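You operate a simulated robot arm through the tools that you are given. There is no shell and no other tool.

You run a simulated robot arm. Do the job below in one go: nothing can be reset, and whatever is moved stays where it is left.

## Task
Drain the green water from the bath and refill it to the band.
Fine: heater off before you drain, set to 35C again after; both valves shut, nothing spilt.

The check looks at the end state, three seconds after you hand in, the way a careful person would. Anything else that was tipped, shoved, dropped, spilled or broken makes it a failure.

## Robot
A 7-joint arm with a fingered hand, fixed in place. Base frame: the origin is on the floor under the middle of its stand, x ahead of it, y to its left, z up. Units: mm, degrees, N and s.
It reaches about 1333 mm from its shoulder. Its first joint turns from -69.0 to 172.0 degrees. Payload 5 kg.
The TCP is the grasp point between the finger pads, 32 mm short of the fingertips. In the tool frame z runs along the fingers and y along their closing line. The gripper opens to 160 mm; its body begins 89 mm behind the TCP. The gripper is a hand of 3 fingers: y runs from the thumb to the fingers, the wrist lies at [0, 0, -252] in the tool frame, and closing takes about 1.5 s.
Orientation is that of the tool frame in the base frame, as [roll, pitch, yaw] about the fixed x, y, z axes, in that order (R = Rz(yaw) Ry(pitch) Rx(roll)). With the fingers straight down and closing along the base's y, the tool's x points along the base's -x, its y along +y and its z along -z.

## Interface
- The arm moves only by the tool play_rows. Its argument "deltas" is a list of rows, each an object (a shift or turn left out is 0, a gripper value left out holds the last) with "offset": the shift along the base's x, y, z in mm, a list of three; "angular": the turn, a rotation vector about the base's x, y, z in degrees, a list of three. In form: [{"offset": [dx, dy, dz], "angular": [ax, ay, az]}, ...]. A call has 1 to 20 rows; each row shifts and turns the commanded pose from where the row before left it. "gripper" is the opening, from 0 (shut) to 1 (fully open), set as the call begins (left out, the last holds). Rows are played at 5 a second. More than 50 mm and 8.6 degrees between two rows, or a gripper value outside its range, and nothing of the call is played. Where a pose cannot be reached the arm comes as near as it can. A force on the tool above 40 N (or 10 N above the force at the start of the call, whichever is more), or a blocked arm, ends the call early, and 0.2 s more pass. Each finger travels about 108 mm/s and halts on what it meets, pressing with about 27 N; the grip force reading is that of the motor and also rises with nothing between the fingers. The clock runs only during rows and for 0.2 s after the last one: add rows that do not move to give the fingers time. It gives the time, the measured TCP pose, the force on the tool (base axes), the opening and the grip force at its end, in the units of the frame above (readings bear some noise), with the torque about the TCP (base axes, N m) and any sound that the robot's microphone picked up, and new pictures: "show" is both (left out), scene, wrist or none.
- Cameras (640 x 400 px; columns grow to the right, rows downward): "scene" is fixed at [52, 499.8, 1069.9]; the picture's right is [-0.76, -0.65, 0.00], its down [-0.07, 0.08, -0.99] and it looks along [0.64, -0.76, -0.10] (base axes); focal length 345 px, centre (320, 200). "wrist" rides on the gripper at [65, -4, -116] in the tool frame; the picture's right is [0.06, 1.00, 0.00], its down [-0.87, 0.05, -0.49] and it looks along [-0.49, 0.03, 0.87] (tool axes); focal length 261 px, centre (320, 200). There is no depth. A picture from a camera that has moved, and an enlarged one, comes with that camera's place and axes in the base frame and with its lens.
- lift_body(by): slides the trunk up (or, below 0, down) by that many mm; the arm rides with it, the base frame stays. It gives what a move gives, with no picture.
- preshape(shape): the hand has 3 fingers and takes this shape, open, in about a second: jaw (thumb against the fingers, like two jaws); tri (thumb and two fingers); tip (a fingertip pinch); poke (one finger out to press); point (the index stretched); flat (the hand flat); cup (the hand cupped); fist (a fist). The gripper value then closes the fingers along that shape, each until it touches; the sizes above hold for jaw. It gives what a move gives, with no picture.
- zoom(camera, box): a new picture of the part [left, top, right, bottom] of that camera's present view, enlarged. It takes no simulated time.
- job_done(): hands the job in; it is judged then, once.

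Nothing tells you positions but the pictures and the camera data. Unless the task says otherwise, let go and move clear before handing in.

The tools are called after "Request:" as name(argument=value, ...) on one line, values as JSON. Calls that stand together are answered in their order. play_rows: Moves the arm, as the interface text tells. Its arguments: {"type":"object","properties":{"deltas":{"type":"array","items":{"type":"object","properties":{"offset":{"type":"array","items":{"type":"number"}},"angular":{"type":"array","items":{"type":"number"}}}}},"gripper":{"type":"number"},"show":{"type":"string","enum":["both","scene","wrist","none"]}},"required":["deltas"]} The other tools are called the same way: lift_body (by) moves the trunk up or down; preshape (shape) gives the hand a shape; zoom (camera, box) takes an enlarged picture of a part of a camera's view; job_done () hands the job in.

At the start:

```text
time: 0.0
tool_pos: [590.1, -438.9, 1056.2]
ee_rot: [180.0, 0.0, 180.0]
force: [-0.1, 1.6, 0.5]
moment: [0.01, 0.02, 0.01]
opening: 159.9
grasp_force: 0.1
shape: jaw
trunk travel left (down, up): [-450.0, 490.0]
```

scene: 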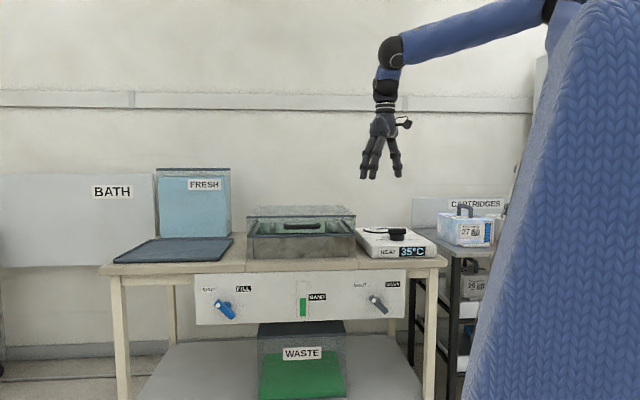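
wrist: 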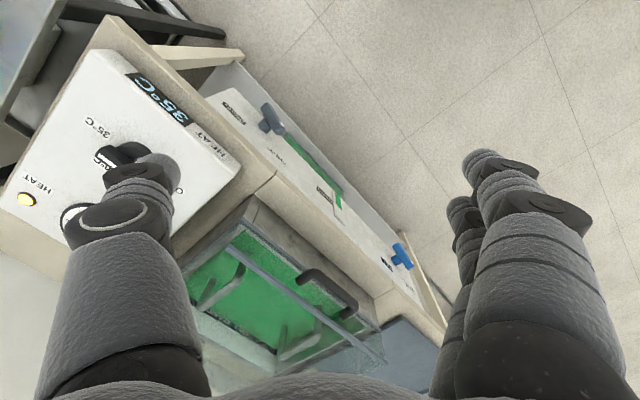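

I see a bench with a bath, a heater box with a knob, a fill valve (blue) and a drain valve (grey) on the front panel, and a band gauge between them. I'll enlarge parts of the pictures before moving.

Request:
zoom(camera="scene", box=[180, 260, 440, 400])

Request:
zoom(camera="scene", box=[340, 210, 450, 280])

Request:
zoom(camera="wrist", box=[0, 40, 260, 240])

Request:
zoom(camera="wrist", box=[180, 80, 460, 380])

Request:
zoom(camera="scene", box=[90, 150, 370, 280])

```text
2.46 times, centred on (310, 330) of scene
camera zoom: at [52.0, 499.8, 1069.9], right [-0.76, -0.65, 0.0], down [-0.07, 0.08, -0.99], along [0.64, -0.76, -0.1], focal length 849 px, centre (345, -120)
```

zoom: 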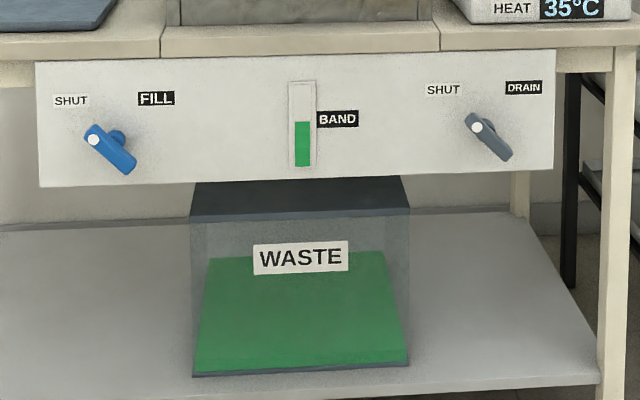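

```text
5.71 times, centred on (395, 245) of scene
camera zoom: at [52.0, 499.8, 1069.9], right [-0.76, -0.65, 0.0], down [-0.07, 0.08, -0.99], along [0.64, -0.76, -0.1], focal length 1970 px, centre (-109, -57)
```

zoom: 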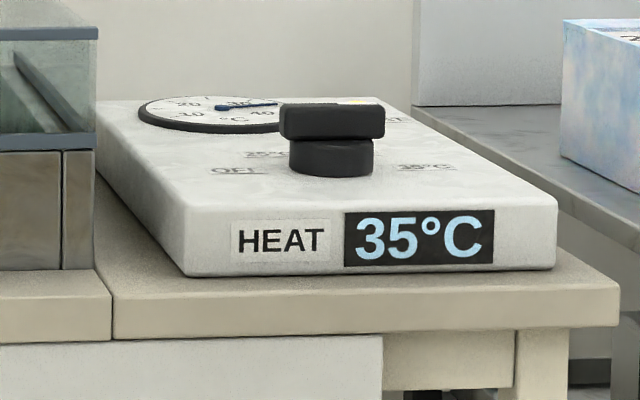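

```text
2.00 times, centred on (130, 140) of wrist
camera zoom: at [525.5, -442.7, 1173.1], right [-0.06, 1.0, 0.0], down [0.87, 0.05, 0.49], along [0.49, 0.03, -0.87], focal length 521 px, centre (700, 320)
```

zoom: 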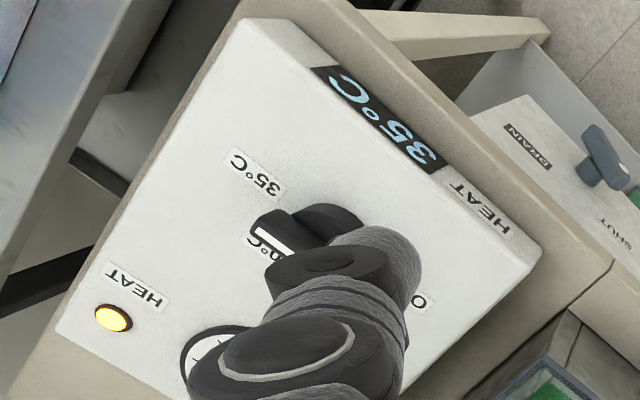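

```text
1.33 times, centred on (320, 230) of wrist
camera zoom: at [525.5, -442.7, 1173.1], right [-0.06, 1.0, 0.0], down [0.87, 0.05, 0.49], along [0.49, 0.03, -0.87], focal length 348 px, centre (320, 160)
```

zoom: 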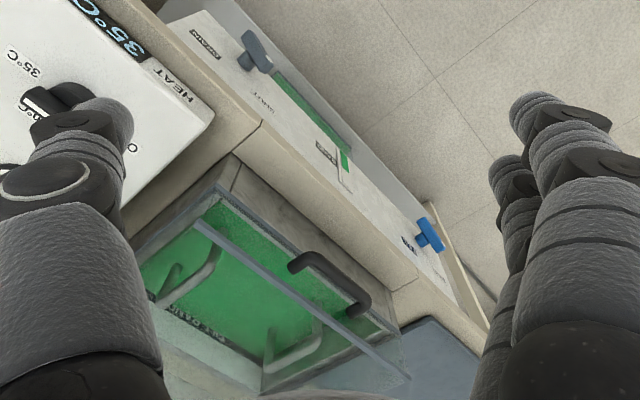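

```text
2.29 times, centred on (230, 215) of scene
camera zoom: at [52.0, 499.8, 1069.9], right [-0.76, -0.65, 0.0], down [-0.07, 0.08, -0.99], along [0.64, -0.76, -0.1], focal length 788 px, centre (526, 166)
```

zoom: 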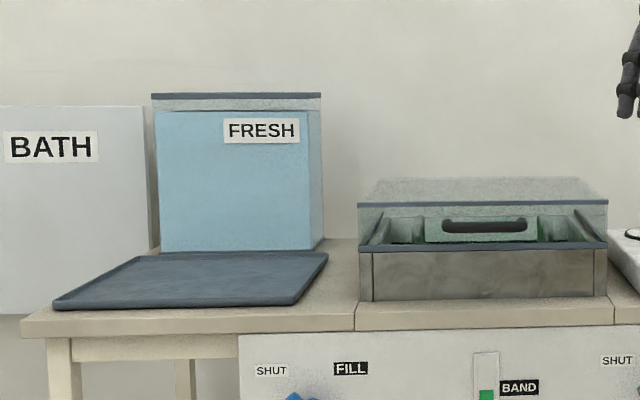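

The bench runs diagonally, with the panel facing roughly (-0.7, 0.7). I make the heater knob about (665,-684,808), the drain handle (659,-546,577) and the fill handle (1038,-163,577). Next I move the hand up over the heater box, staying high, to read the knob labels.

Request:
play_rows(deltas=[{"offset": [-1, -42, -10]}, {"offset": [-1, -42, -10]}, {"offset": [-1, -42, -10]}, {"offset": [-1, -42, -10]}, {"offset": [-1, -42, -10]}, {"offset": [-1, -40, -10]}, {"offset": [0, 0, 0]}])

```text
time: 1.6
tool_pos: [583.1, -689.7, 999.3]
ee_rot: [180.0, 0.1, 179.9]
force: [0.0, -0.2, 0.1]
moment: [-0.01, 0.02, 0.0]
opening: 159.8
grasp_force: 0.1
shape: jaw
trunk travel left (down, up): [-450.0, 490.0]
camera wrist: at [518.9, -695.4, 1116.0], right [-0.06, 1.0, 0.0], down [0.87, 0.05, 0.49], along [0.49, 0.03, -0.87], focal length 261 px, centre (320, 200)
```

scene: 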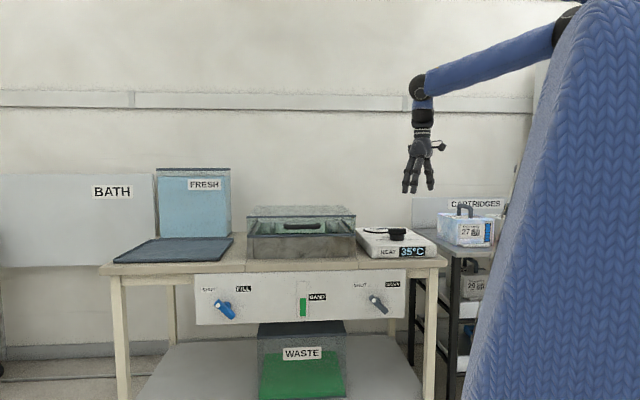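
wrist: 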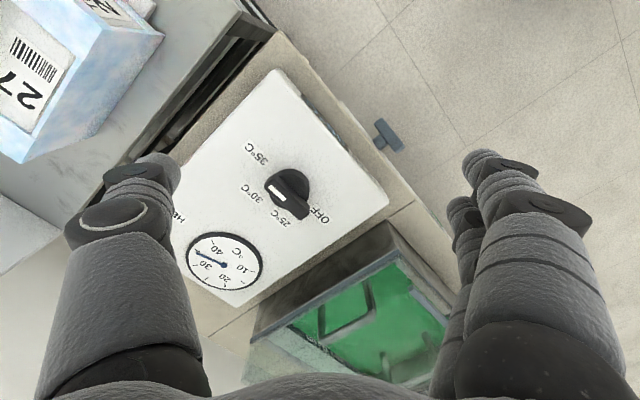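

Request:
zoom(camera="wrist", box=[180, 110, 380, 310])

Request:
zoom(camera="wrist", box=[240, 220, 480, 390])

Request:
zoom(camera="wrist", box=[230, 150, 350, 240])

```text
2.00 times, centred on (280, 210) of wrist
camera zoom: at [518.9, -695.4, 1116.0], right [-0.06, 1.0, 0.0], down [0.87, 0.05, 0.49], along [0.49, 0.03, -0.87], focal length 521 px, centre (400, 180)
```

zoom: 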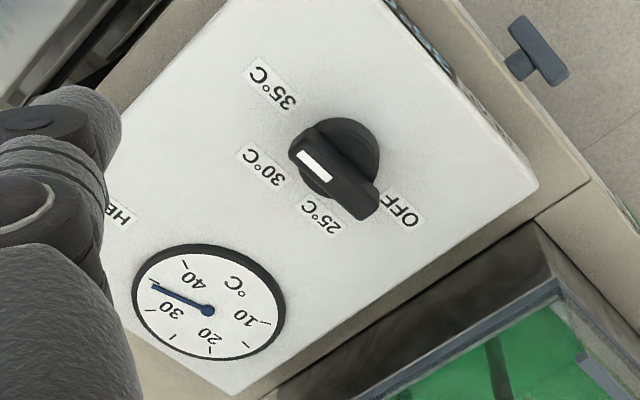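

```text
2.35 times, centred on (360, 305) of wrist
camera zoom: at [518.9, -695.4, 1116.0], right [-0.06, 1.0, 0.0], down [0.87, 0.05, 0.49], along [0.49, 0.03, -0.87], focal length 613 px, centre (226, -47)
```

zoom: 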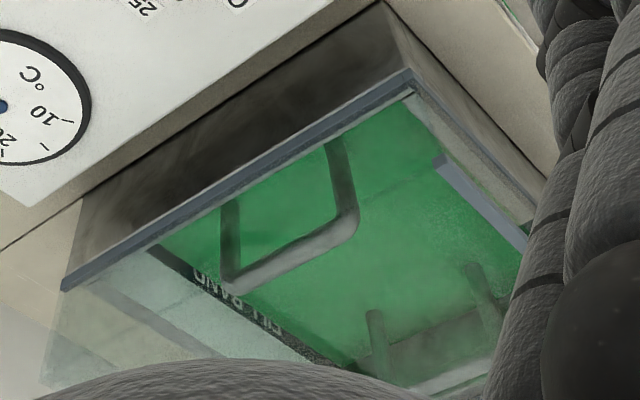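

```text
4.44 times, centred on (290, 195) of wrist
camera zoom: at [518.9, -695.4, 1116.0], right [-0.06, 1.0, 0.0], down [0.87, 0.05, 0.49], along [0.49, 0.03, -0.87], focal length 1158 px, centre (453, 222)
```

zoom: 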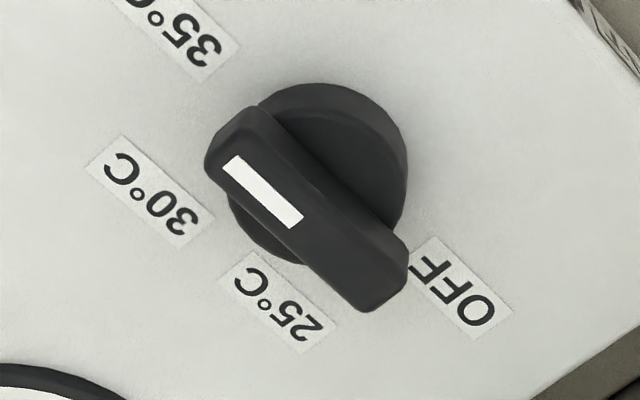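

The knob pointer is at 35°C, azimuth about -135°. OFF is at about +45°, reached by turning counter-clockwise from above through 30 and 25. I'll hover above the knob and yaw the hand -135° so the fingers straddle the bar and have 180° of turn ahead.

Request:
play_rows(deltas=[{"offset": [6, -1.3, -3.5], "angular": [0, 0, -8.44]}, {"offset": [6, -1.3, -3.5], "angular": [0, 0, -8.44]}, {"offset": [6, -1.3, -3.5], "angular": [0, 0, -8.44]}, {"offset": [6, -1.3, -3.5], "angular": [0, 0, -8.44]}, {"offset": [6, -1.3, -3.5], "angular": [0, 0, -8.44]}, {"offset": [6, -1.3, -3.5], "angular": [0, 0, -8.44]}, {"offset": [6, -1.3, -3.5], "angular": [0, 0, -8.44]}, {"offset": [6, -1.3, -3.5], "angular": [0, 0, -8.44]}, {"offset": [6, -1.3, -3.5], "angular": [0, 0, -8.44]}, {"offset": [6, -1.3, -3.5], "angular": [0, 0, -8.44]}, {"offset": [6, -1.3, -3.5], "angular": [0, 0, -8.44]}, {"offset": [6, -1.3, -3.5], "angular": [0, 0, -8.44]}, {"offset": [6, -1.3, -3.5], "angular": [0, 0, -8.44]}, {"offset": [6, -1.3, -3.5], "angular": [0, 0, -8.44]}, {"offset": [6, -1.3, -3.5], "angular": [0, 0, -8.44]}, {"offset": [6, -1.3, -3.5], "angular": [0, 0, -8.44]}, {}])

```text
time: 5.2
tool_pos: [679.3, -709.2, 940.1]
ee_rot: [180.0, 0.0, 44.8]
force: [-0.6, 0.2, -0.1]
moment: [0.0, -0.02, -0.01]
opening: 159.7
grasp_force: 0.1
shape: jaw
trunk travel left (down, up): [-450.0, 490.0]
camera wrist: at [723.7, -660.4, 1056.9], right [0.75, -0.66, 0.0], down [-0.58, -0.65, 0.49], along [-0.33, -0.37, -0.87], focal length 261 px, centre (320, 200)
```

scene: 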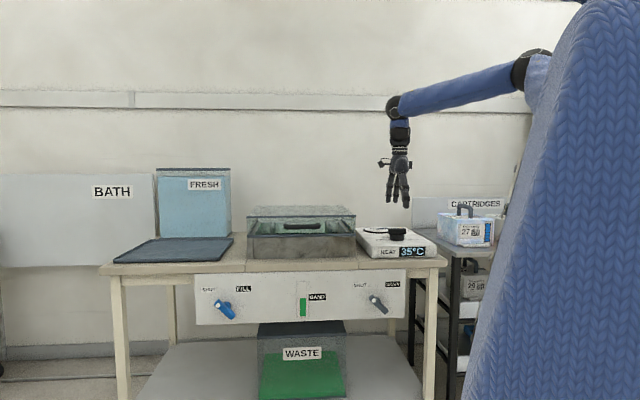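
wrist: 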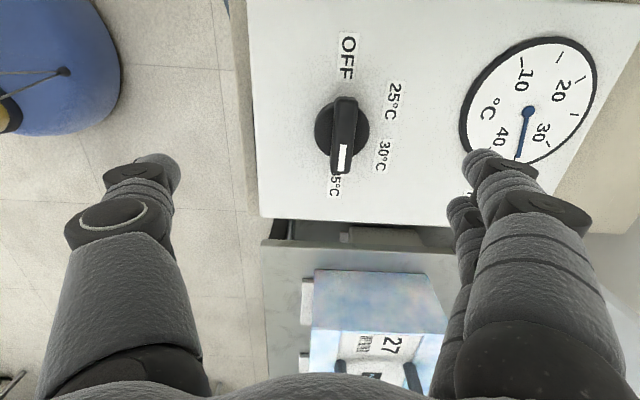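

Request:
zoom(camera="wrist", box=[270, 20, 430, 220])

Request:
zoom(camera="scene", box=[345, 215, 445, 275])

```text
2.00 times, centred on (350, 120) of wrist
camera zoom: at [723.7, -660.4, 1056.9], right [0.75, -0.66, 0.0], down [-0.58, -0.65, 0.49], along [-0.33, -0.37, -0.87], focal length 521 px, centre (260, 360)
```

zoom: 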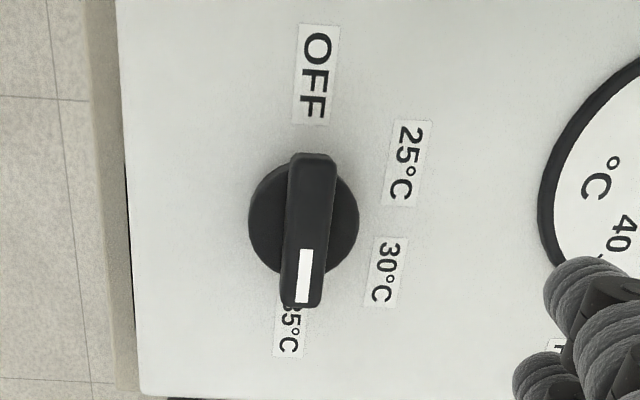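

```text
6.40 times, centred on (395, 245) of scene
camera zoom: at [52.0, 499.8, 1069.9], right [-0.76, -0.65, 0.0], down [-0.07, 0.08, -0.99], along [0.64, -0.76, -0.1], focal length 2206 px, centre (-160, -88)
```

zoom: 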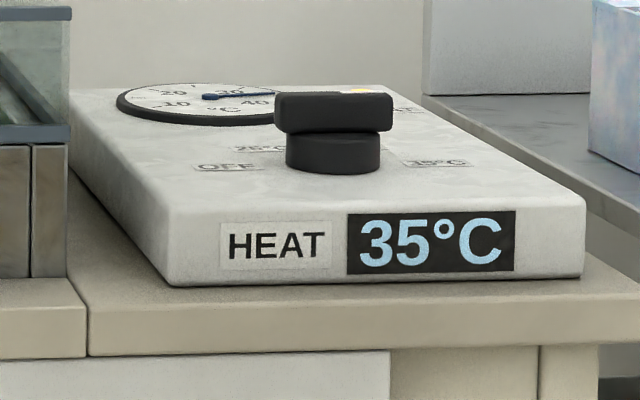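

The knob axis works out at about (696,-725.5), with the bar top at z≈815 and the heater box top at z≈775. I'll centre over it, partly close the hand and come down a bit before checking.

Request:
play_rows(deltas=[{"offset": [8.4, -8.2, -10]}, {"offset": [8.3, -8.1, -15]}, {"offset": [0, 0, -20]}, {"offset": [0, 0, -20]}, {}, {}], gripper=0.45)

```text
time: 6.6
tool_pos: [696.7, -726.3, 875.0]
ee_rot: [180.0, 0.0, 44.9]
force: [-1.0, -0.7, 0.4]
moment: [0.02, -0.01, -0.01]
opening: 72.6
grasp_force: 0.0
shape: jaw
trunk travel left (down, up): [-450.0, 490.0]
camera wrist: at [741.0, -677.5, 992.2], right [0.75, -0.66, 0.0], down [-0.58, -0.65, 0.49], along [-0.33, -0.37, -0.87], focal length 261 px, centre (320, 200)
```

scene: 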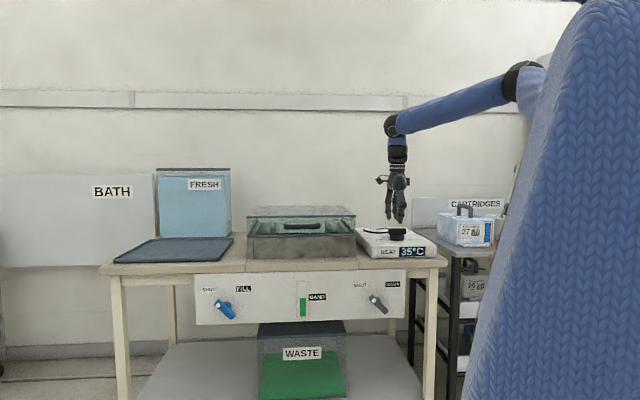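
wrist: 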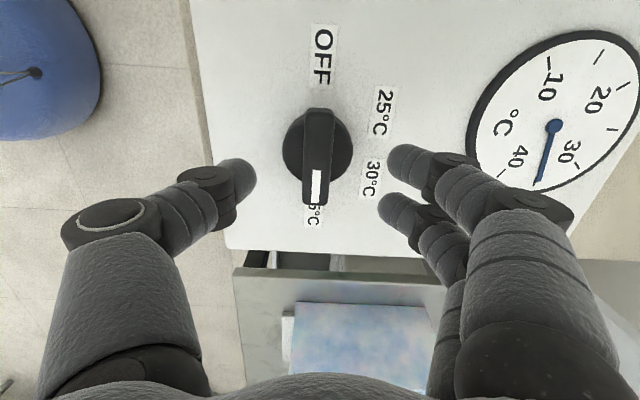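

Request:
zoom(camera="scene", box=[345, 165, 445, 275])

Request:
zoom(camera="wrist", box=[160, 80, 480, 280])

```text
3.64 times, centred on (395, 220) of scene
camera zoom: at [52.0, 499.8, 1069.9], right [-0.76, -0.65, 0.0], down [-0.07, 0.08, -0.99], along [0.64, -0.76, -0.1], focal length 1254 px, centre (47, 127)
```

zoom: 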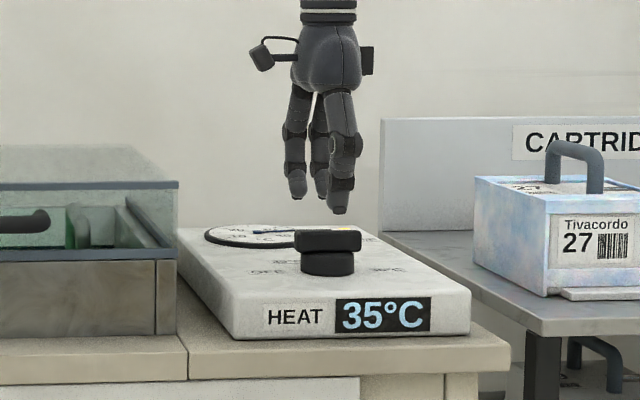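

```text
2.00 times, centred on (320, 180) of wrist
camera zoom: at [741.0, -677.5, 992.2], right [0.75, -0.66, 0.0], down [-0.58, -0.65, 0.49], along [-0.33, -0.37, -0.87], focal length 521 px, centre (320, 240)
```

zoom: 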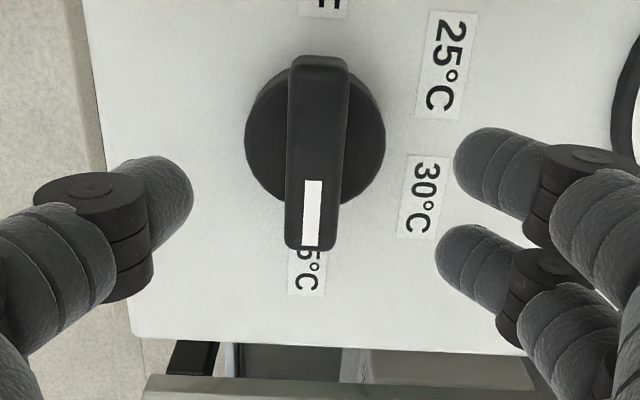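

The hand is centred over the bar. I'll descend so the fingertips sit beside it, just above the disc.

Request:
play_rows(deltas=[{"offset": [-0.5, 0.5, -15]}, {"offset": [0, 0, -12]}, {"offset": [0, 0, -10]}, {}])

```text
time: 7.6
tool_pos: [697.0, -725.9, 838.0]
ee_rot: [-180.0, 0.0, 44.8]
force: [0.2, 0.4, 0.4]
moment: [0.01, -0.01, -0.03]
opening: 72.8
grasp_force: 0.1
shape: jaw
trunk travel left (down, up): [-450.0, 490.0]
camera wrist: at [740.1, -676.7, 955.2], right [0.75, -0.66, 0.0], down [-0.58, -0.65, 0.49], along [-0.33, -0.37, -0.87], focal length 261 px, centre (320, 200)
```

scene: 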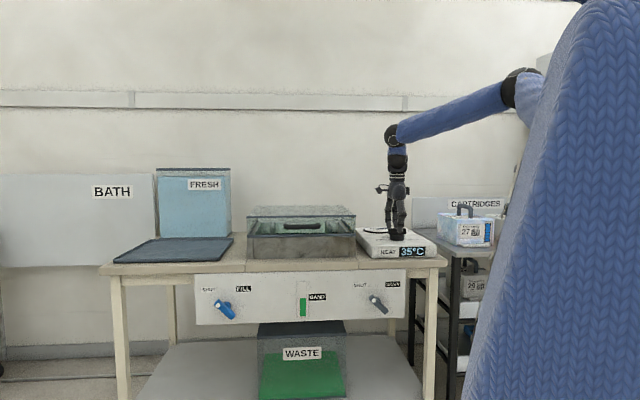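
wrist: 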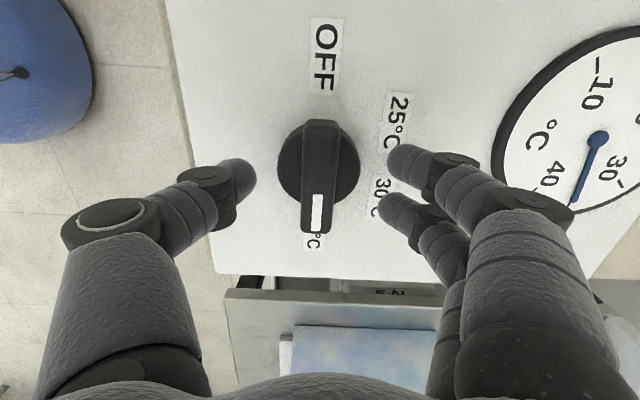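

Request:
zoom(camera="scene", box=[365, 200, 435, 260])

```text
6.67 times, centred on (400, 230) of scene
camera zoom: at [52.0, 499.8, 1069.9], right [-0.76, -0.65, 0.0], down [-0.07, 0.08, -0.99], along [0.64, -0.76, -0.1], focal length 2298 px, centre (-213, 0)
```

zoom: 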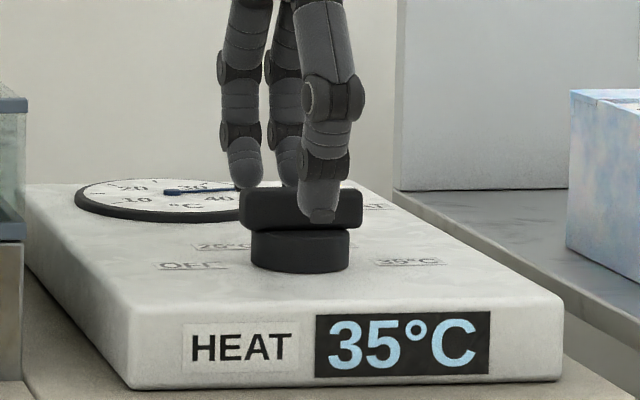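

The tips are about 5 mm above the disc and beside the bar, so I'll close onto it.

Request:
play_rows(deltas=[{}, {}, {}, {}, {}, {}], gripper=0.0)

Request:
zoom(camera="scene", box=[365, 200, 435, 260])

```text
time: 9.0
tool_pos: [696.9, -724.7, 838.2]
ee_rot: [-180.0, 0.0, 44.9]
force: [-0.3, 1.9, -0.9]
moment: [0.06, 0.04, 0.03]
opening: 15.1
grasp_force: 27.6
shape: jaw
trunk travel left (down, up): [-450.0, 490.0]
camera wrist: at [740.2, -676.9, 955.1], right [0.75, -0.66, 0.0], down [-0.58, -0.65, 0.49], along [-0.33, -0.37, -0.87], focal length 261 px, centre (320, 200)
```

scene: 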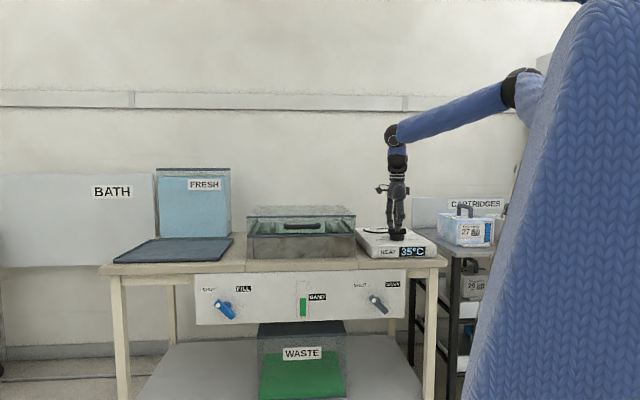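
wrist: 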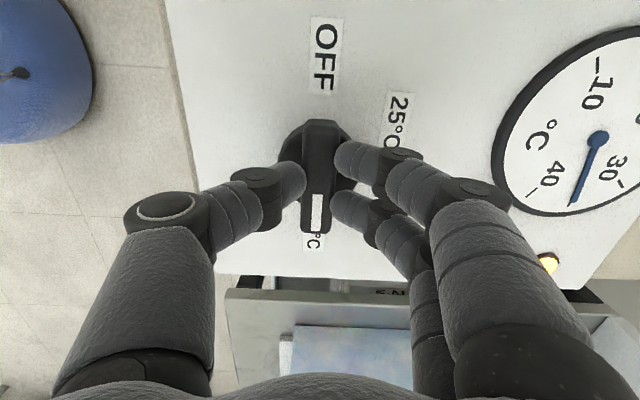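

```text
6.67 times, centred on (400, 230) of scene
camera zoom: at [52.0, 499.8, 1069.9], right [-0.76, -0.65, 0.0], down [-0.07, 0.08, -0.99], along [0.64, -0.76, -0.1], focal length 2298 px, centre (-213, 0)
```

zoom: 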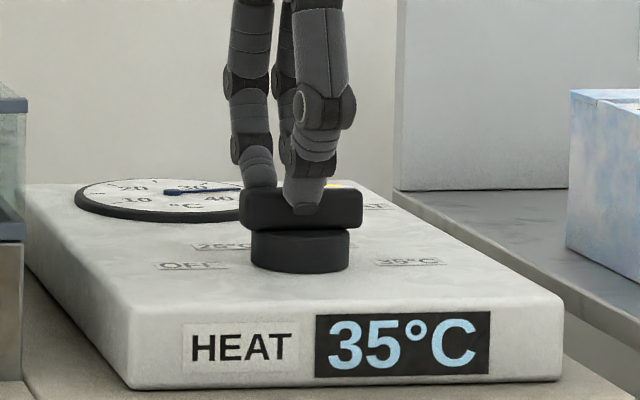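

The bar is gripped. I'll start the turn toward OFF with the first 60° counter-clockwise and check.

Request:
play_rows(deltas=[{"angular": [0, 0, 7.5]}, {"angular": [0, 0, 7.5]}, {"angular": [0, 0, 7.5]}, {"angular": [0, 0, 7.5]}, {"angular": [0, 0, 7.5]}, {"angular": [0, 0, 7.5]}, {"angular": [0, 0, 7.5]}, {"angular": [0, 0, 7.5]}, {}])

Request:
zoom(camera="scene", box=[365, 200, 435, 260])

```text
time: 11.0
tool_pos: [694.7, -724.2, 838.7]
ee_rot: [-180.0, 0.0, 105.0]
force: [-19.3, 17.8, 0.5]
moment: [0.42, 0.51, -0.14]
opening: 14.5
grasp_force: 26.9
shape: jaw
trunk travel left (down, up): [-450.0, 490.0]
camera wrist: at [674.7, -662.3, 956.0], right [0.95, 0.32, 0.0], down [0.28, -0.83, 0.49], along [0.16, -0.47, -0.87], focal length 261 px, centre (320, 200)
```

scene: 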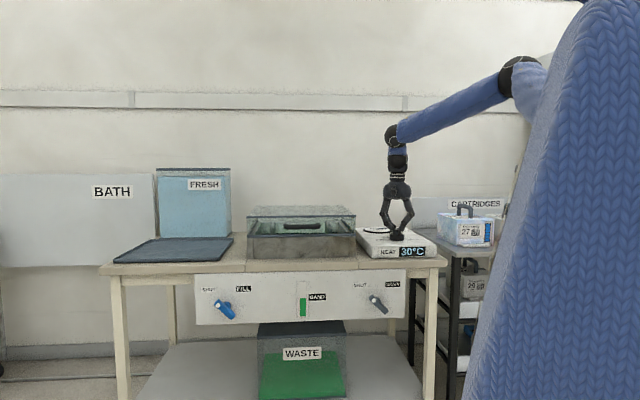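
wrist: 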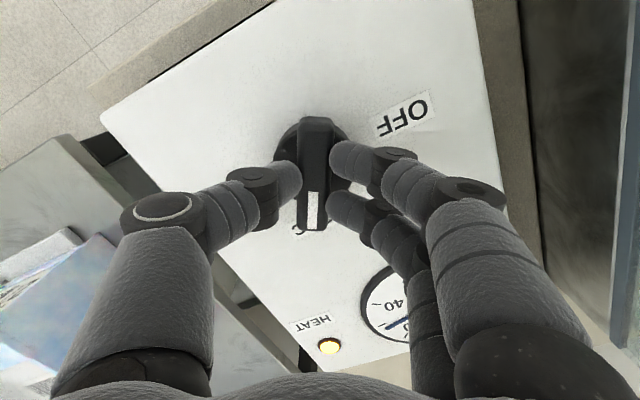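

```text
6.67 times, centred on (400, 230) of scene
camera zoom: at [52.0, 499.8, 1069.9], right [-0.76, -0.65, 0.0], down [-0.07, 0.08, -0.99], along [0.64, -0.76, -0.1], focal length 2298 px, centre (-213, 0)
```

zoom: 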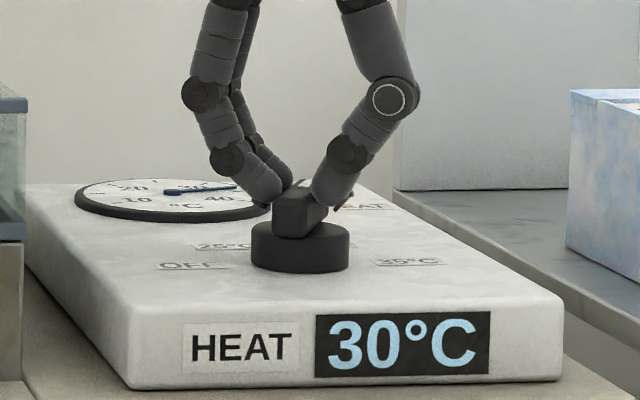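

The display now reads 30°C. There is a side force of about 26 N, so I'll shift the centre slightly to relieve it and continue turning.

Request:
play_rows(deltas=[{"offset": [-2.5, 2.3, 0]}, {"angular": [0, 0, 7.5]}, {"angular": [0, 0, 7.5]}, {"angular": [0, 0, 7.5]}, {"angular": [0, 0, 7.5]}, {"angular": [0, 0, 7.5]}, {"angular": [0, 0, 7.5]}, {"angular": [0, 0, 7.5]}, {"angular": [0, 0, 7.5]}, {}])

Request:
zoom(camera="scene", box=[365, 200, 435, 260])

```text
time: 13.2
tool_pos: [692.2, -723.4, 839.8]
ee_rot: [-179.9, 0.1, 165.0]
force: [-33.2, -9.1, 9.0]
moment: [-0.31, 0.81, -0.15]
opening: 15.1
grasp_force: 27.2
shape: jaw
trunk travel left (down, up): [-450.0, 490.0]
camera wrist: at [628.6, -710.1, 956.5], right [0.2, 0.98, 0.0], down [0.85, -0.17, 0.49], along [0.48, -0.1, -0.87], focal length 261 px, centre (320, 200)
```

scene: 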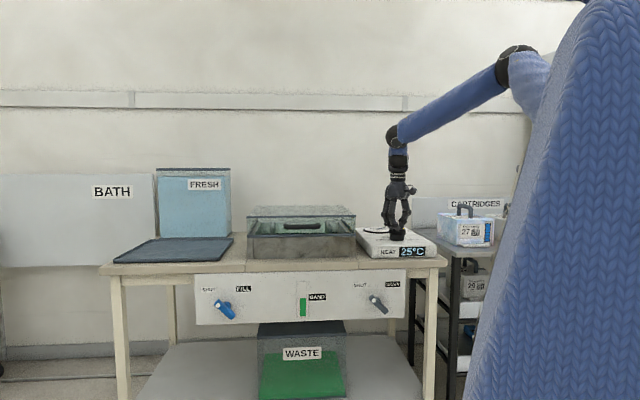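
wrist: 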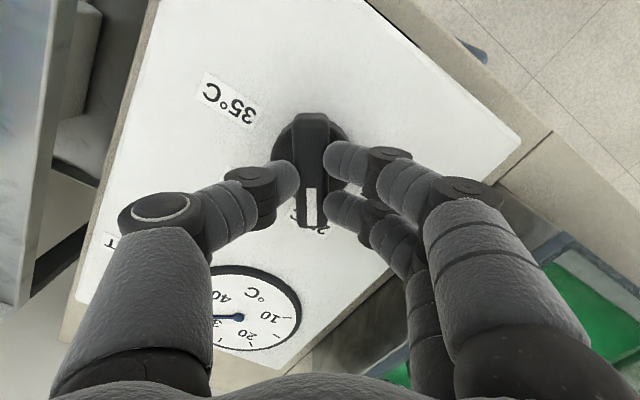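

```text
6.67 times, centred on (400, 230) of scene
camera zoom: at [52.0, 499.8, 1069.9], right [-0.76, -0.65, 0.0], down [-0.07, 0.08, -0.99], along [0.64, -0.76, -0.1], focal length 2298 px, centre (-213, 0)
```

zoom: 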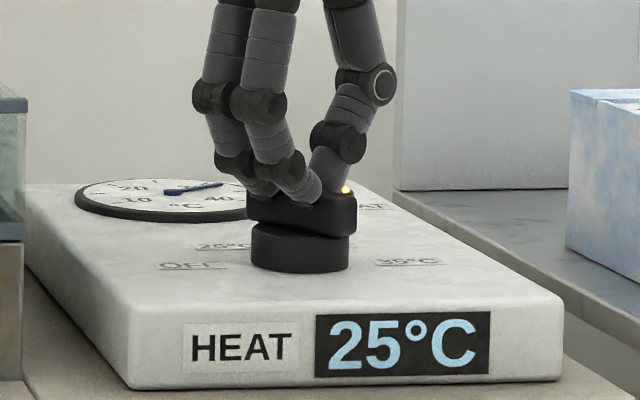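

The display reads 25°C. The side force suggests the axis is nearer (693.5,-727), so I'll correct along that arc while turning the last 60° to OFF.

Request:
play_rows(deltas=[{"offset": [-1.7, -0.5, 0]}, {"offset": [-1.7, -0.5, 0]}, {"offset": [-0.4, -0.5, 0], "angular": [0, 0, 7.5]}, {"offset": [-0.3, -0.6, 0], "angular": [0, 0, 7.5]}, {"offset": [-0.2, -0.6, 0], "angular": [0, 0, 7.5]}, {"offset": [0, -0.6, 0], "angular": [0, 0, 7.5]}, {"offset": [0, -0.6, 0], "angular": [0, 0, 7.5]}, {"offset": [0.1, -0.6, 0], "angular": [0, 0, 7.5]}, {"offset": [0.2, -0.6, 0], "angular": [0, 0, 7.5]}, {"offset": [0.2, -0.6, 0], "angular": [0, 0, 7.5]}, {}])

Request:
zoom(camera="scene", box=[365, 200, 435, 260])

```text
time: 15.6
tool_pos: [689.9, -726.6, 840.1]
ee_rot: [-179.9, 0.0, -135.0]
force: [-4.3, -4.9, 19.3]
moment: [-0.14, 0.19, -0.4]
opening: 15.8
grasp_force: 26.9
shape: jaw
trunk travel left (down, up): [-450.0, 490.0]
camera wrist: at [646.2, -776.4, 956.5], right [-0.75, 0.66, 0.0], down [0.58, 0.65, 0.49], along [0.33, 0.37, -0.87], focal length 261 px, centre (320, 200)
```

scene: 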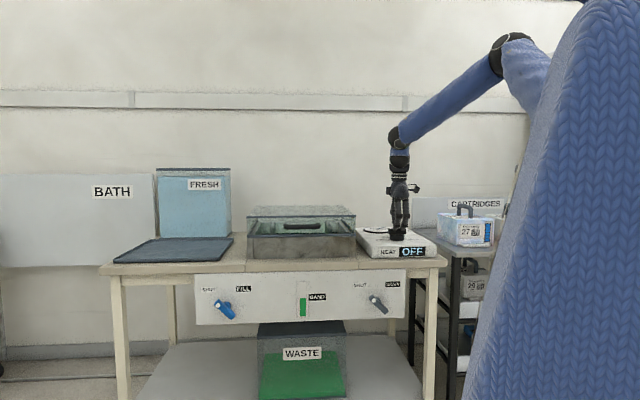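
wrist: 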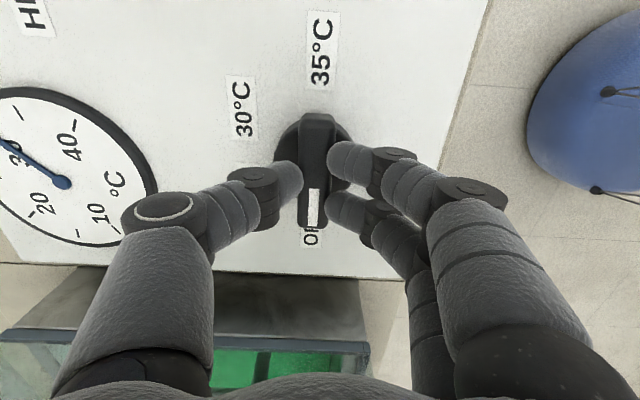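

```text
6.67 times, centred on (400, 230) of scene
camera zoom: at [52.0, 499.8, 1069.9], right [-0.76, -0.65, 0.0], down [-0.07, 0.08, -0.99], along [0.64, -0.76, -0.1], focal length 2298 px, centre (-213, 0)
```

zoom: 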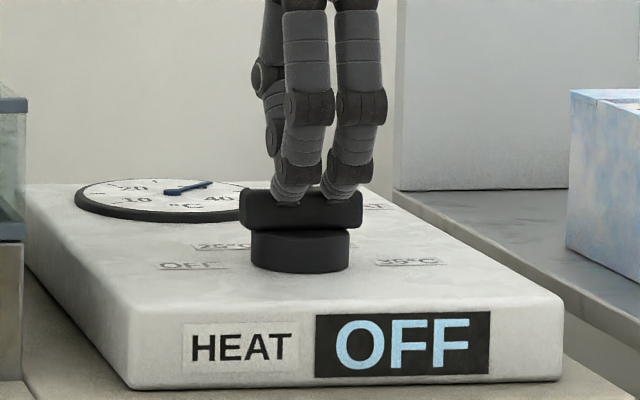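

The display reads OFF. I'll release, rise clear, then swing out in front of the panel.

Request:
play_rows(deltas=[{}, {}, {}, {}, {"offset": [0, 0, 20]}, {"offset": [0, 0, 30]}, {"offset": [0, 0, 40]}, {"offset": [0, 0, 40]}, {}], gripper=0.5)

Request:
zoom(camera="scene", box=[340, 200, 460, 275])

Request:
zoom(camera="wrist", box=[0, 180, 320, 400])

```text
time: 17.6
tool_pos: [691.0, -728.7, 967.5]
ee_rot: [180.0, -0.1, -135.1]
force: [0.8, -0.2, -0.2]
moment: [0.02, 0.03, 0.04]
opening: 79.3
grasp_force: 0.0
shape: jaw
trunk travel left (down, up): [-450.0, 490.0]
camera wrist: at [647.2, -777.3, 1083.9], right [-0.75, 0.66, 0.0], down [0.58, 0.65, 0.49], along [0.33, 0.37, -0.87], focal length 261 px, centre (320, 200)
```

scene: 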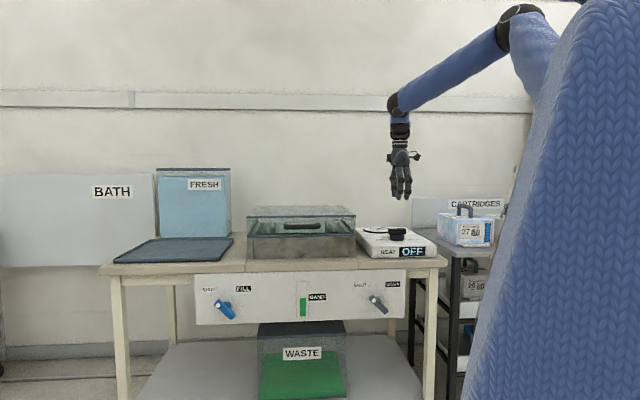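
wrist: 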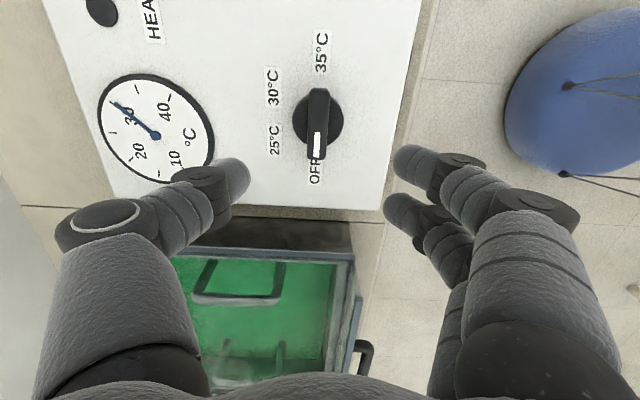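

```text
5.33 times, centred on (400, 238) of scene
camera zoom: at [52.0, 499.8, 1069.9], right [-0.76, -0.65, 0.0], down [-0.07, 0.08, -0.99], along [0.64, -0.76, -0.1], focal length 1838 px, centre (-107, 0)
```

zoom: 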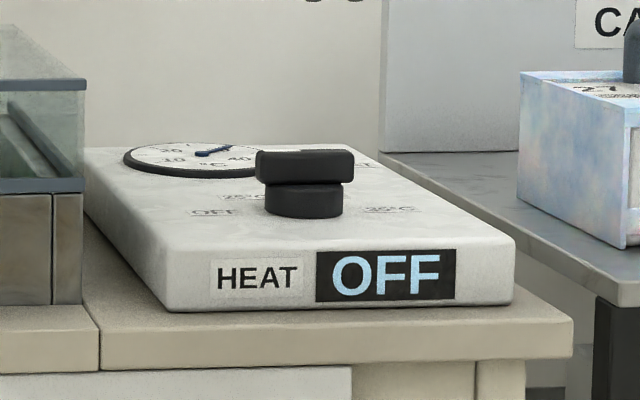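

```text
1.82 times, centred on (160, 290) of wrist
camera zoom: at [647.2, -777.3, 1083.9], right [-0.75, 0.66, 0.0], down [0.58, 0.65, 0.49], along [0.33, 0.37, -0.87], focal length 474 px, centre (611, 36)
```

zoom: 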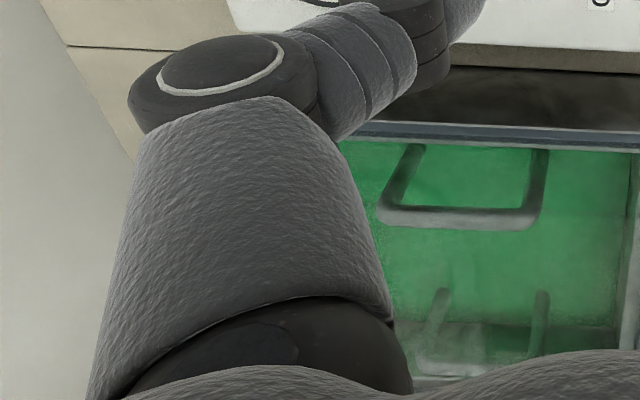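

The heater is off and its lamp is out. Now I'll move out in front of the bench at height, yawing the hand -90° ready to tilt it toward the panel.

Request:
play_rows(deltas=[{"offset": [-19, 30, 0], "angular": [0, 0, -8.18]}, {"offset": [-19, 30, 0], "angular": [0, 0, -8.18]}, {"offset": [-19, 30, 0], "angular": [0, 0, -8.18]}, {"offset": [-19, 30, 0], "angular": [0, 0, -8.18]}, {"offset": [-19, 30, 0], "angular": [0, 0, -8.18]}, {"offset": [-19, 30, 0], "angular": [0, 0, -8.18]}, {"offset": [-19, 30, 0], "angular": [0, 0, -8.18]}, {"offset": [-19, 30, 0], "angular": [0, 0, -8.18]}, {"offset": [-19, 30, 0], "angular": [0, 0, -8.18]}, {"offset": [-19, 30, 0], "angular": [0, 0, -8.18]}, {"offset": [-19, 30, 0], "angular": [0, 0, -8.18]}, {}])

```text
time: 20.2
tool_pos: [480.9, -397.9, 965.1]
ee_rot: [179.9, 0.1, 134.9]
force: [-0.7, -0.4, 0.2]
moment: [0.0, 0.0, 0.0]
opening: 79.6
grasp_force: 0.1
shape: jaw
trunk travel left (down, up): [-450.0, 490.0]
camera wrist: at [432.7, -355.0, 1082.2], right [0.66, 0.75, 0.0], down [0.65, -0.58, 0.49], along [0.37, -0.33, -0.87], focal length 261 px, centre (320, 200)
```

scene: 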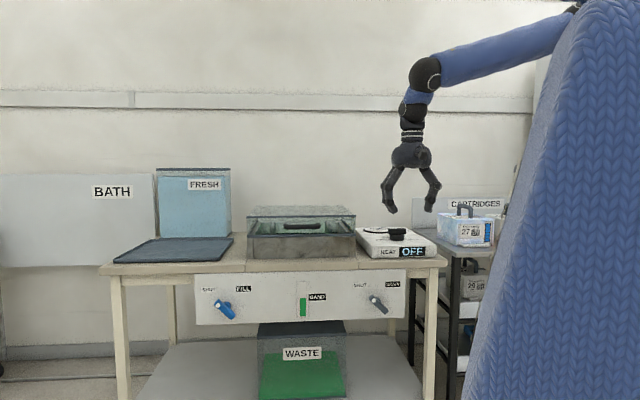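
wrist: 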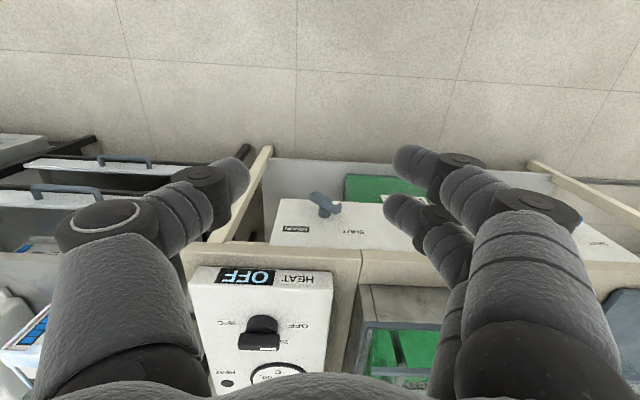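

Now I'll tilt the hand 90° up so the fingers point straight at the panel, staying in front of and above the valves.

Request:
play_rows(deltas=[{"offset": [6.5, -3.8, -6], "angular": [-5.785, -5.785, 0]}, {"offset": [6.5, -3.8, -6], "angular": [-5.785, -5.785, 0]}, {"offset": [6.5, -3.8, -6], "angular": [-5.785, -5.785, 0]}, {"offset": [6.5, -3.8, -6], "angular": [-5.785, -5.785, 0]}, {"offset": [6.5, -3.8, -6], "angular": [-5.785, -5.785, 0]}, {"offset": [6.5, -3.8, -6], "angular": [-5.785, -5.785, 0]}, {"offset": [6.5, -3.8, -6], "angular": [-5.785, -5.785, 0]}, {"offset": [6.5, -3.8, -6], "angular": [-5.785, -5.785, 0]}, {"offset": [6.5, -3.8, -6], "angular": [-5.785, -5.785, 0]}, {"offset": [6.5, -3.8, -6], "angular": [-5.785, -5.785, 0]}, {"offset": [6.5, -3.8, -6], "angular": [-5.785, -5.785, 0]}, {}])

```text
time: 22.8
tool_pos: [708.9, -614.8, 957.3]
ee_rot: [179.0, 80.6, 134.8]
force: [-0.1, 0.9, -0.8]
moment: [-0.01, 0.02, -0.02]
opening: 79.4
grasp_force: 0.0
shape: jaw
out of reach, approached as far as the arm can: row 3, 4, 5, 6, 7, 8, 9, 10, 11
trunk travel left (down, up): [-450.0, 490.0]
camera wrist: at [617.1, -530.5, 913.1], right [0.69, 0.72, -0.06], down [-0.21, 0.28, 0.94], along [0.69, -0.63, 0.34], focal length 261 px, centre (320, 200)
```

scene: 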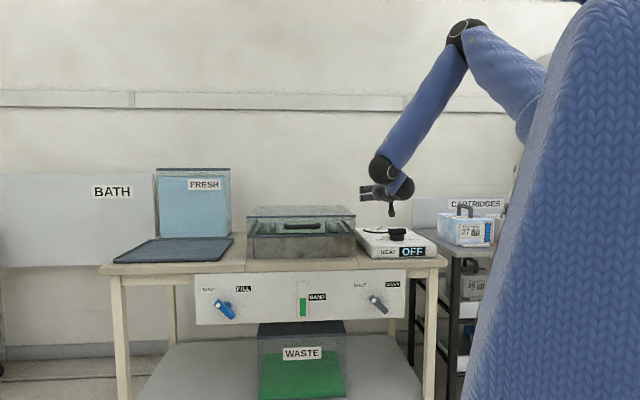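
wrist: 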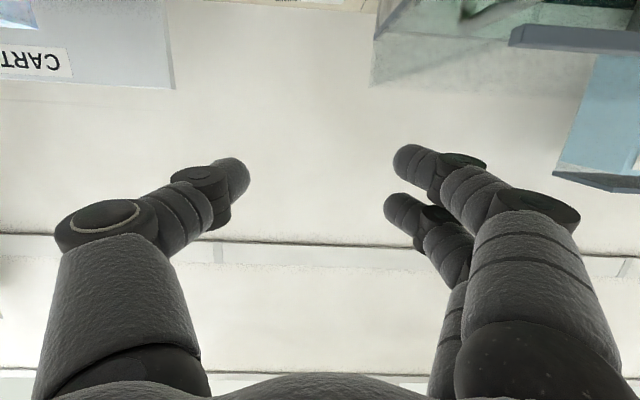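

The arm cannot fold that close to its trunk at this height, so the hand slid forward above the bench, clear of everything. I'll reverse the tilt and approach lower down instead.

Request:
play_rows(deltas=[{"offset": [-6.5, 3.8, 6], "angular": [5.785, 5.785, 0]}, {"offset": [-6.5, 3.8, 6], "angular": [5.785, 5.785, 0]}, {"offset": [-6.5, 3.8, 6], "angular": [5.785, 5.785, 0]}, {"offset": [-6.5, 3.8, 6], "angular": [5.785, 5.785, 0]}, {"offset": [-6.5, 3.8, 6], "angular": [5.785, 5.785, 0]}, {"offset": [-6.5, 3.8, 6], "angular": [5.785, 5.785, 0]}, {"offset": [-6.5, 3.8, 6], "angular": [5.785, 5.785, 0]}, {"offset": [-6.5, 3.8, 6], "angular": [5.785, 5.785, 0]}, {"offset": [-6.5, 3.8, 6], "angular": [5.785, 5.785, 0]}, {"offset": [-6.5, 3.8, 6], "angular": [5.785, 5.785, 0]}, {"offset": [-6.5, 3.8, 6], "angular": [5.785, 5.785, 0]}, {}])

```text
time: 25.4
tool_pos: [638.0, -572.7, 1022.8]
ee_rot: [179.0, -9.6, 134.9]
force: [-0.1, -0.1, 0.8]
moment: [0.04, 0.03, 0.03]
opening: 79.7
grasp_force: 0.1
shape: jaw
trunk travel left (down, up): [-450.0, 490.0]
camera wrist: at [601.6, -545.7, 1148.7], right [0.66, 0.75, 0.03], down [0.7, -0.63, 0.34], along [0.27, -0.21, -0.94], focal length 261 px, centre (320, 200)
```

scene: 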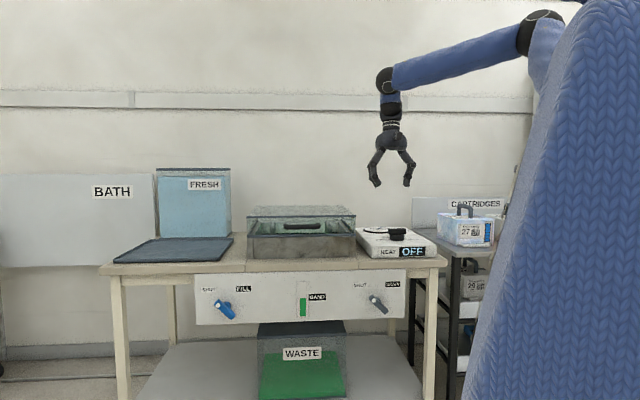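
wrist: 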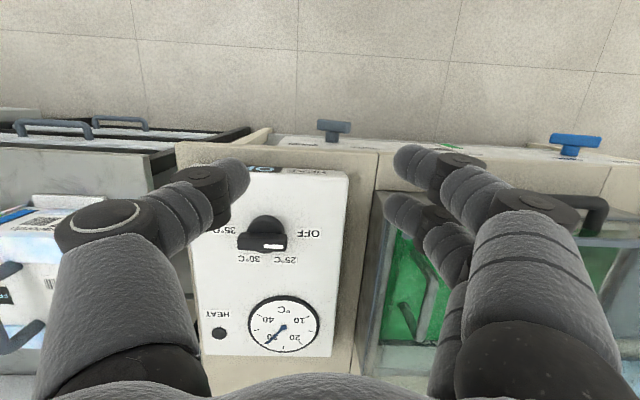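

The commanded pose resets to what was reached. I'll raise the trunk 250 mm so the arm has room to work in front of the panel, then straighten the hand and come down in front of the drain valve.

Request:
lift_body(by=250)

```text
time: 28.0
tool_pos: [638.2, -574.0, 1271.1]
ee_rot: [179.1, -9.5, 134.9]
force: [-0.1, 0.2, 0.3]
moment: [0.0, 0.0, 0.04]
opening: 79.9
grasp_force: 0.0
shape: jaw
trunk travel left (down, up): [-700.0, 240.0]
```

Request:
play_rows(deltas=[{"offset": [-19.5, 31.5, -20], "angular": [-3.68, -3.02, 0]}, {"offset": [-19.5, 31.5, -20], "angular": [-3.68, -3.02, 0]}, {"offset": [-19.5, 31.5, -20]}, {"offset": [-19.5, 31.5, -30]}, {"offset": [0, 0, -40]}, {"offset": [0, 0, -40]}, {"offset": [0, 0, -40]}, {"offset": [0, 0, -40]}, {"offset": [0, 0, -40]}, {"offset": [0, 0, -40]}, {"offset": [0, 0, -40]}, {}])

```text
time: 30.6
tool_pos: [560.4, -446.4, 906.1]
ee_rot: [-180.0, 0.0, 134.9]
force: [0.6, 0.5, 0.6]
moment: [0.01, -0.04, 0.01]
opening: 79.9
grasp_force: 0.2
shape: jaw
trunk travel left (down, up): [-700.0, 240.0]
camera wrist: at [511.0, -403.7, 1023.0], right [0.66, 0.75, 0.0], down [0.65, -0.58, 0.49], along [0.37, -0.33, -0.87], focal length 261 px, centre (320, 200)
```

scene: 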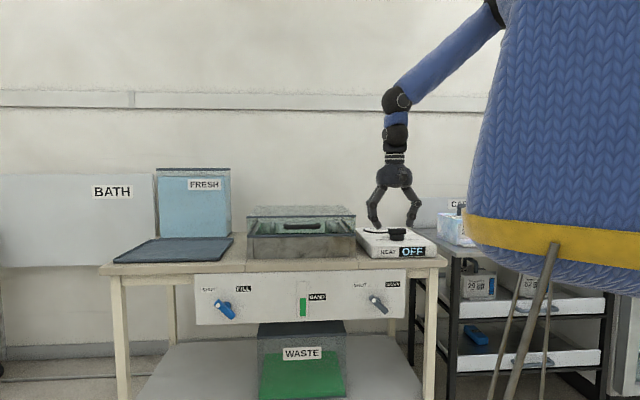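
wrist: 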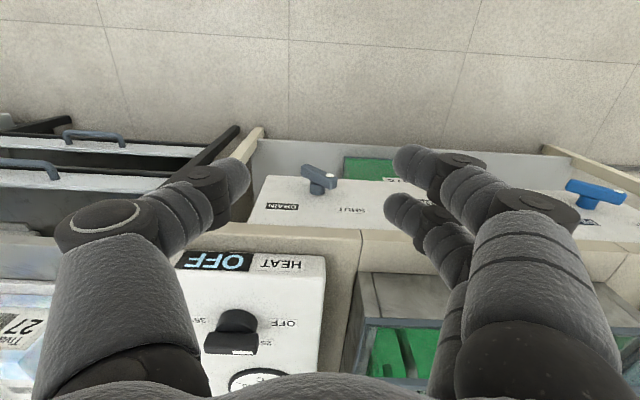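

Request:
zoom(camera="wrist", box=[240, 130, 400, 230])

Request:
zoom(camera="scene", box=[340, 270, 420, 320])

Request:
zoom(camera="scene", box=[190, 270, 270, 330])

Request:
zoom(camera="scene", box=[280, 270, 340, 325])

```text
4.00 times, centred on (320, 180) of wrist
camera zoom: at [511.0, -403.7, 1023.0], right [0.66, 0.75, 0.0], down [0.65, -0.58, 0.49], along [0.37, -0.33, -0.87], focal length 1043 px, centre (320, 280)
```

zoom: 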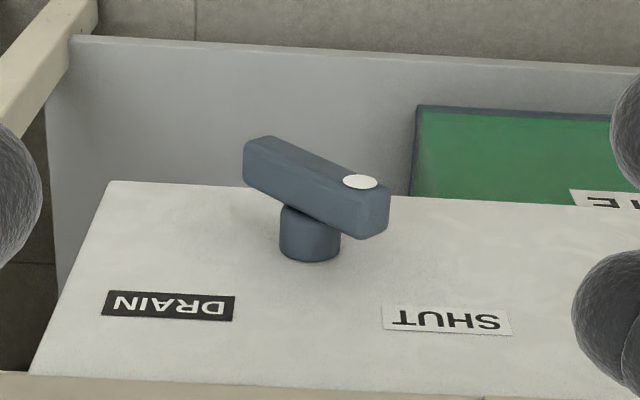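

```text
8.00 times, centred on (380, 295) of scene
camera zoom: at [52.0, 499.8, 1069.9], right [-0.76, -0.65, 0.0], down [-0.07, 0.08, -0.99], along [0.64, -0.76, -0.1], focal length 2758 px, centre (-160, -560)
```

zoom: 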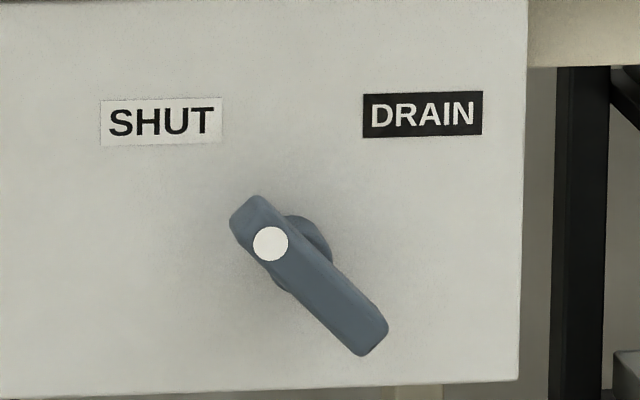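

```text
6.67 times, centred on (230, 300) of scene
camera zoom: at [52.0, 499.8, 1069.9], right [-0.76, -0.65, 0.0], down [-0.07, 0.08, -0.99], along [0.64, -0.76, -0.1], focal length 2298 px, centre (920, -467)
```

zoom: 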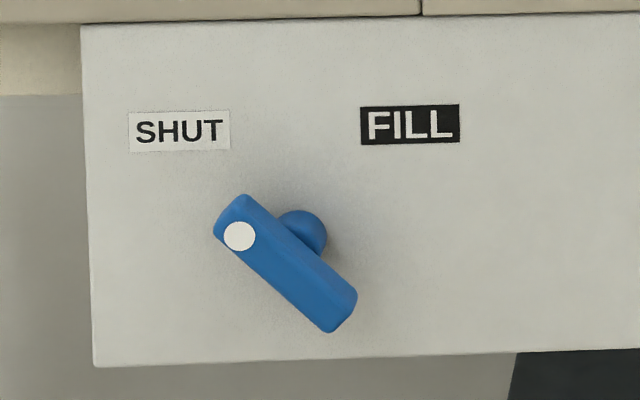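

```text
7.27 times, centred on (310, 298) of scene
camera zoom: at [52.0, 499.8, 1069.9], right [-0.76, -0.65, 0.0], down [-0.07, 0.08, -0.99], along [0.64, -0.76, -0.1], focal length 2507 px, centre (393, -509)
```

zoom: 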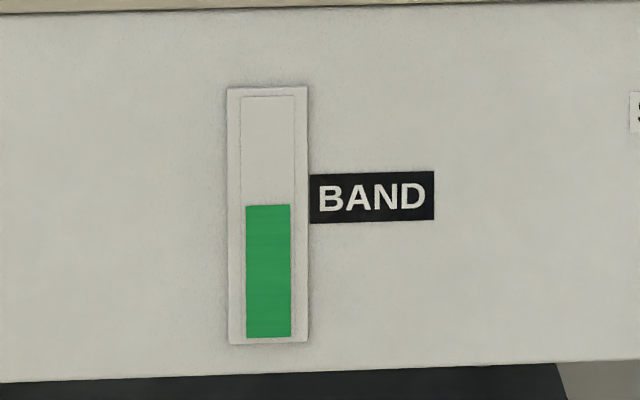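

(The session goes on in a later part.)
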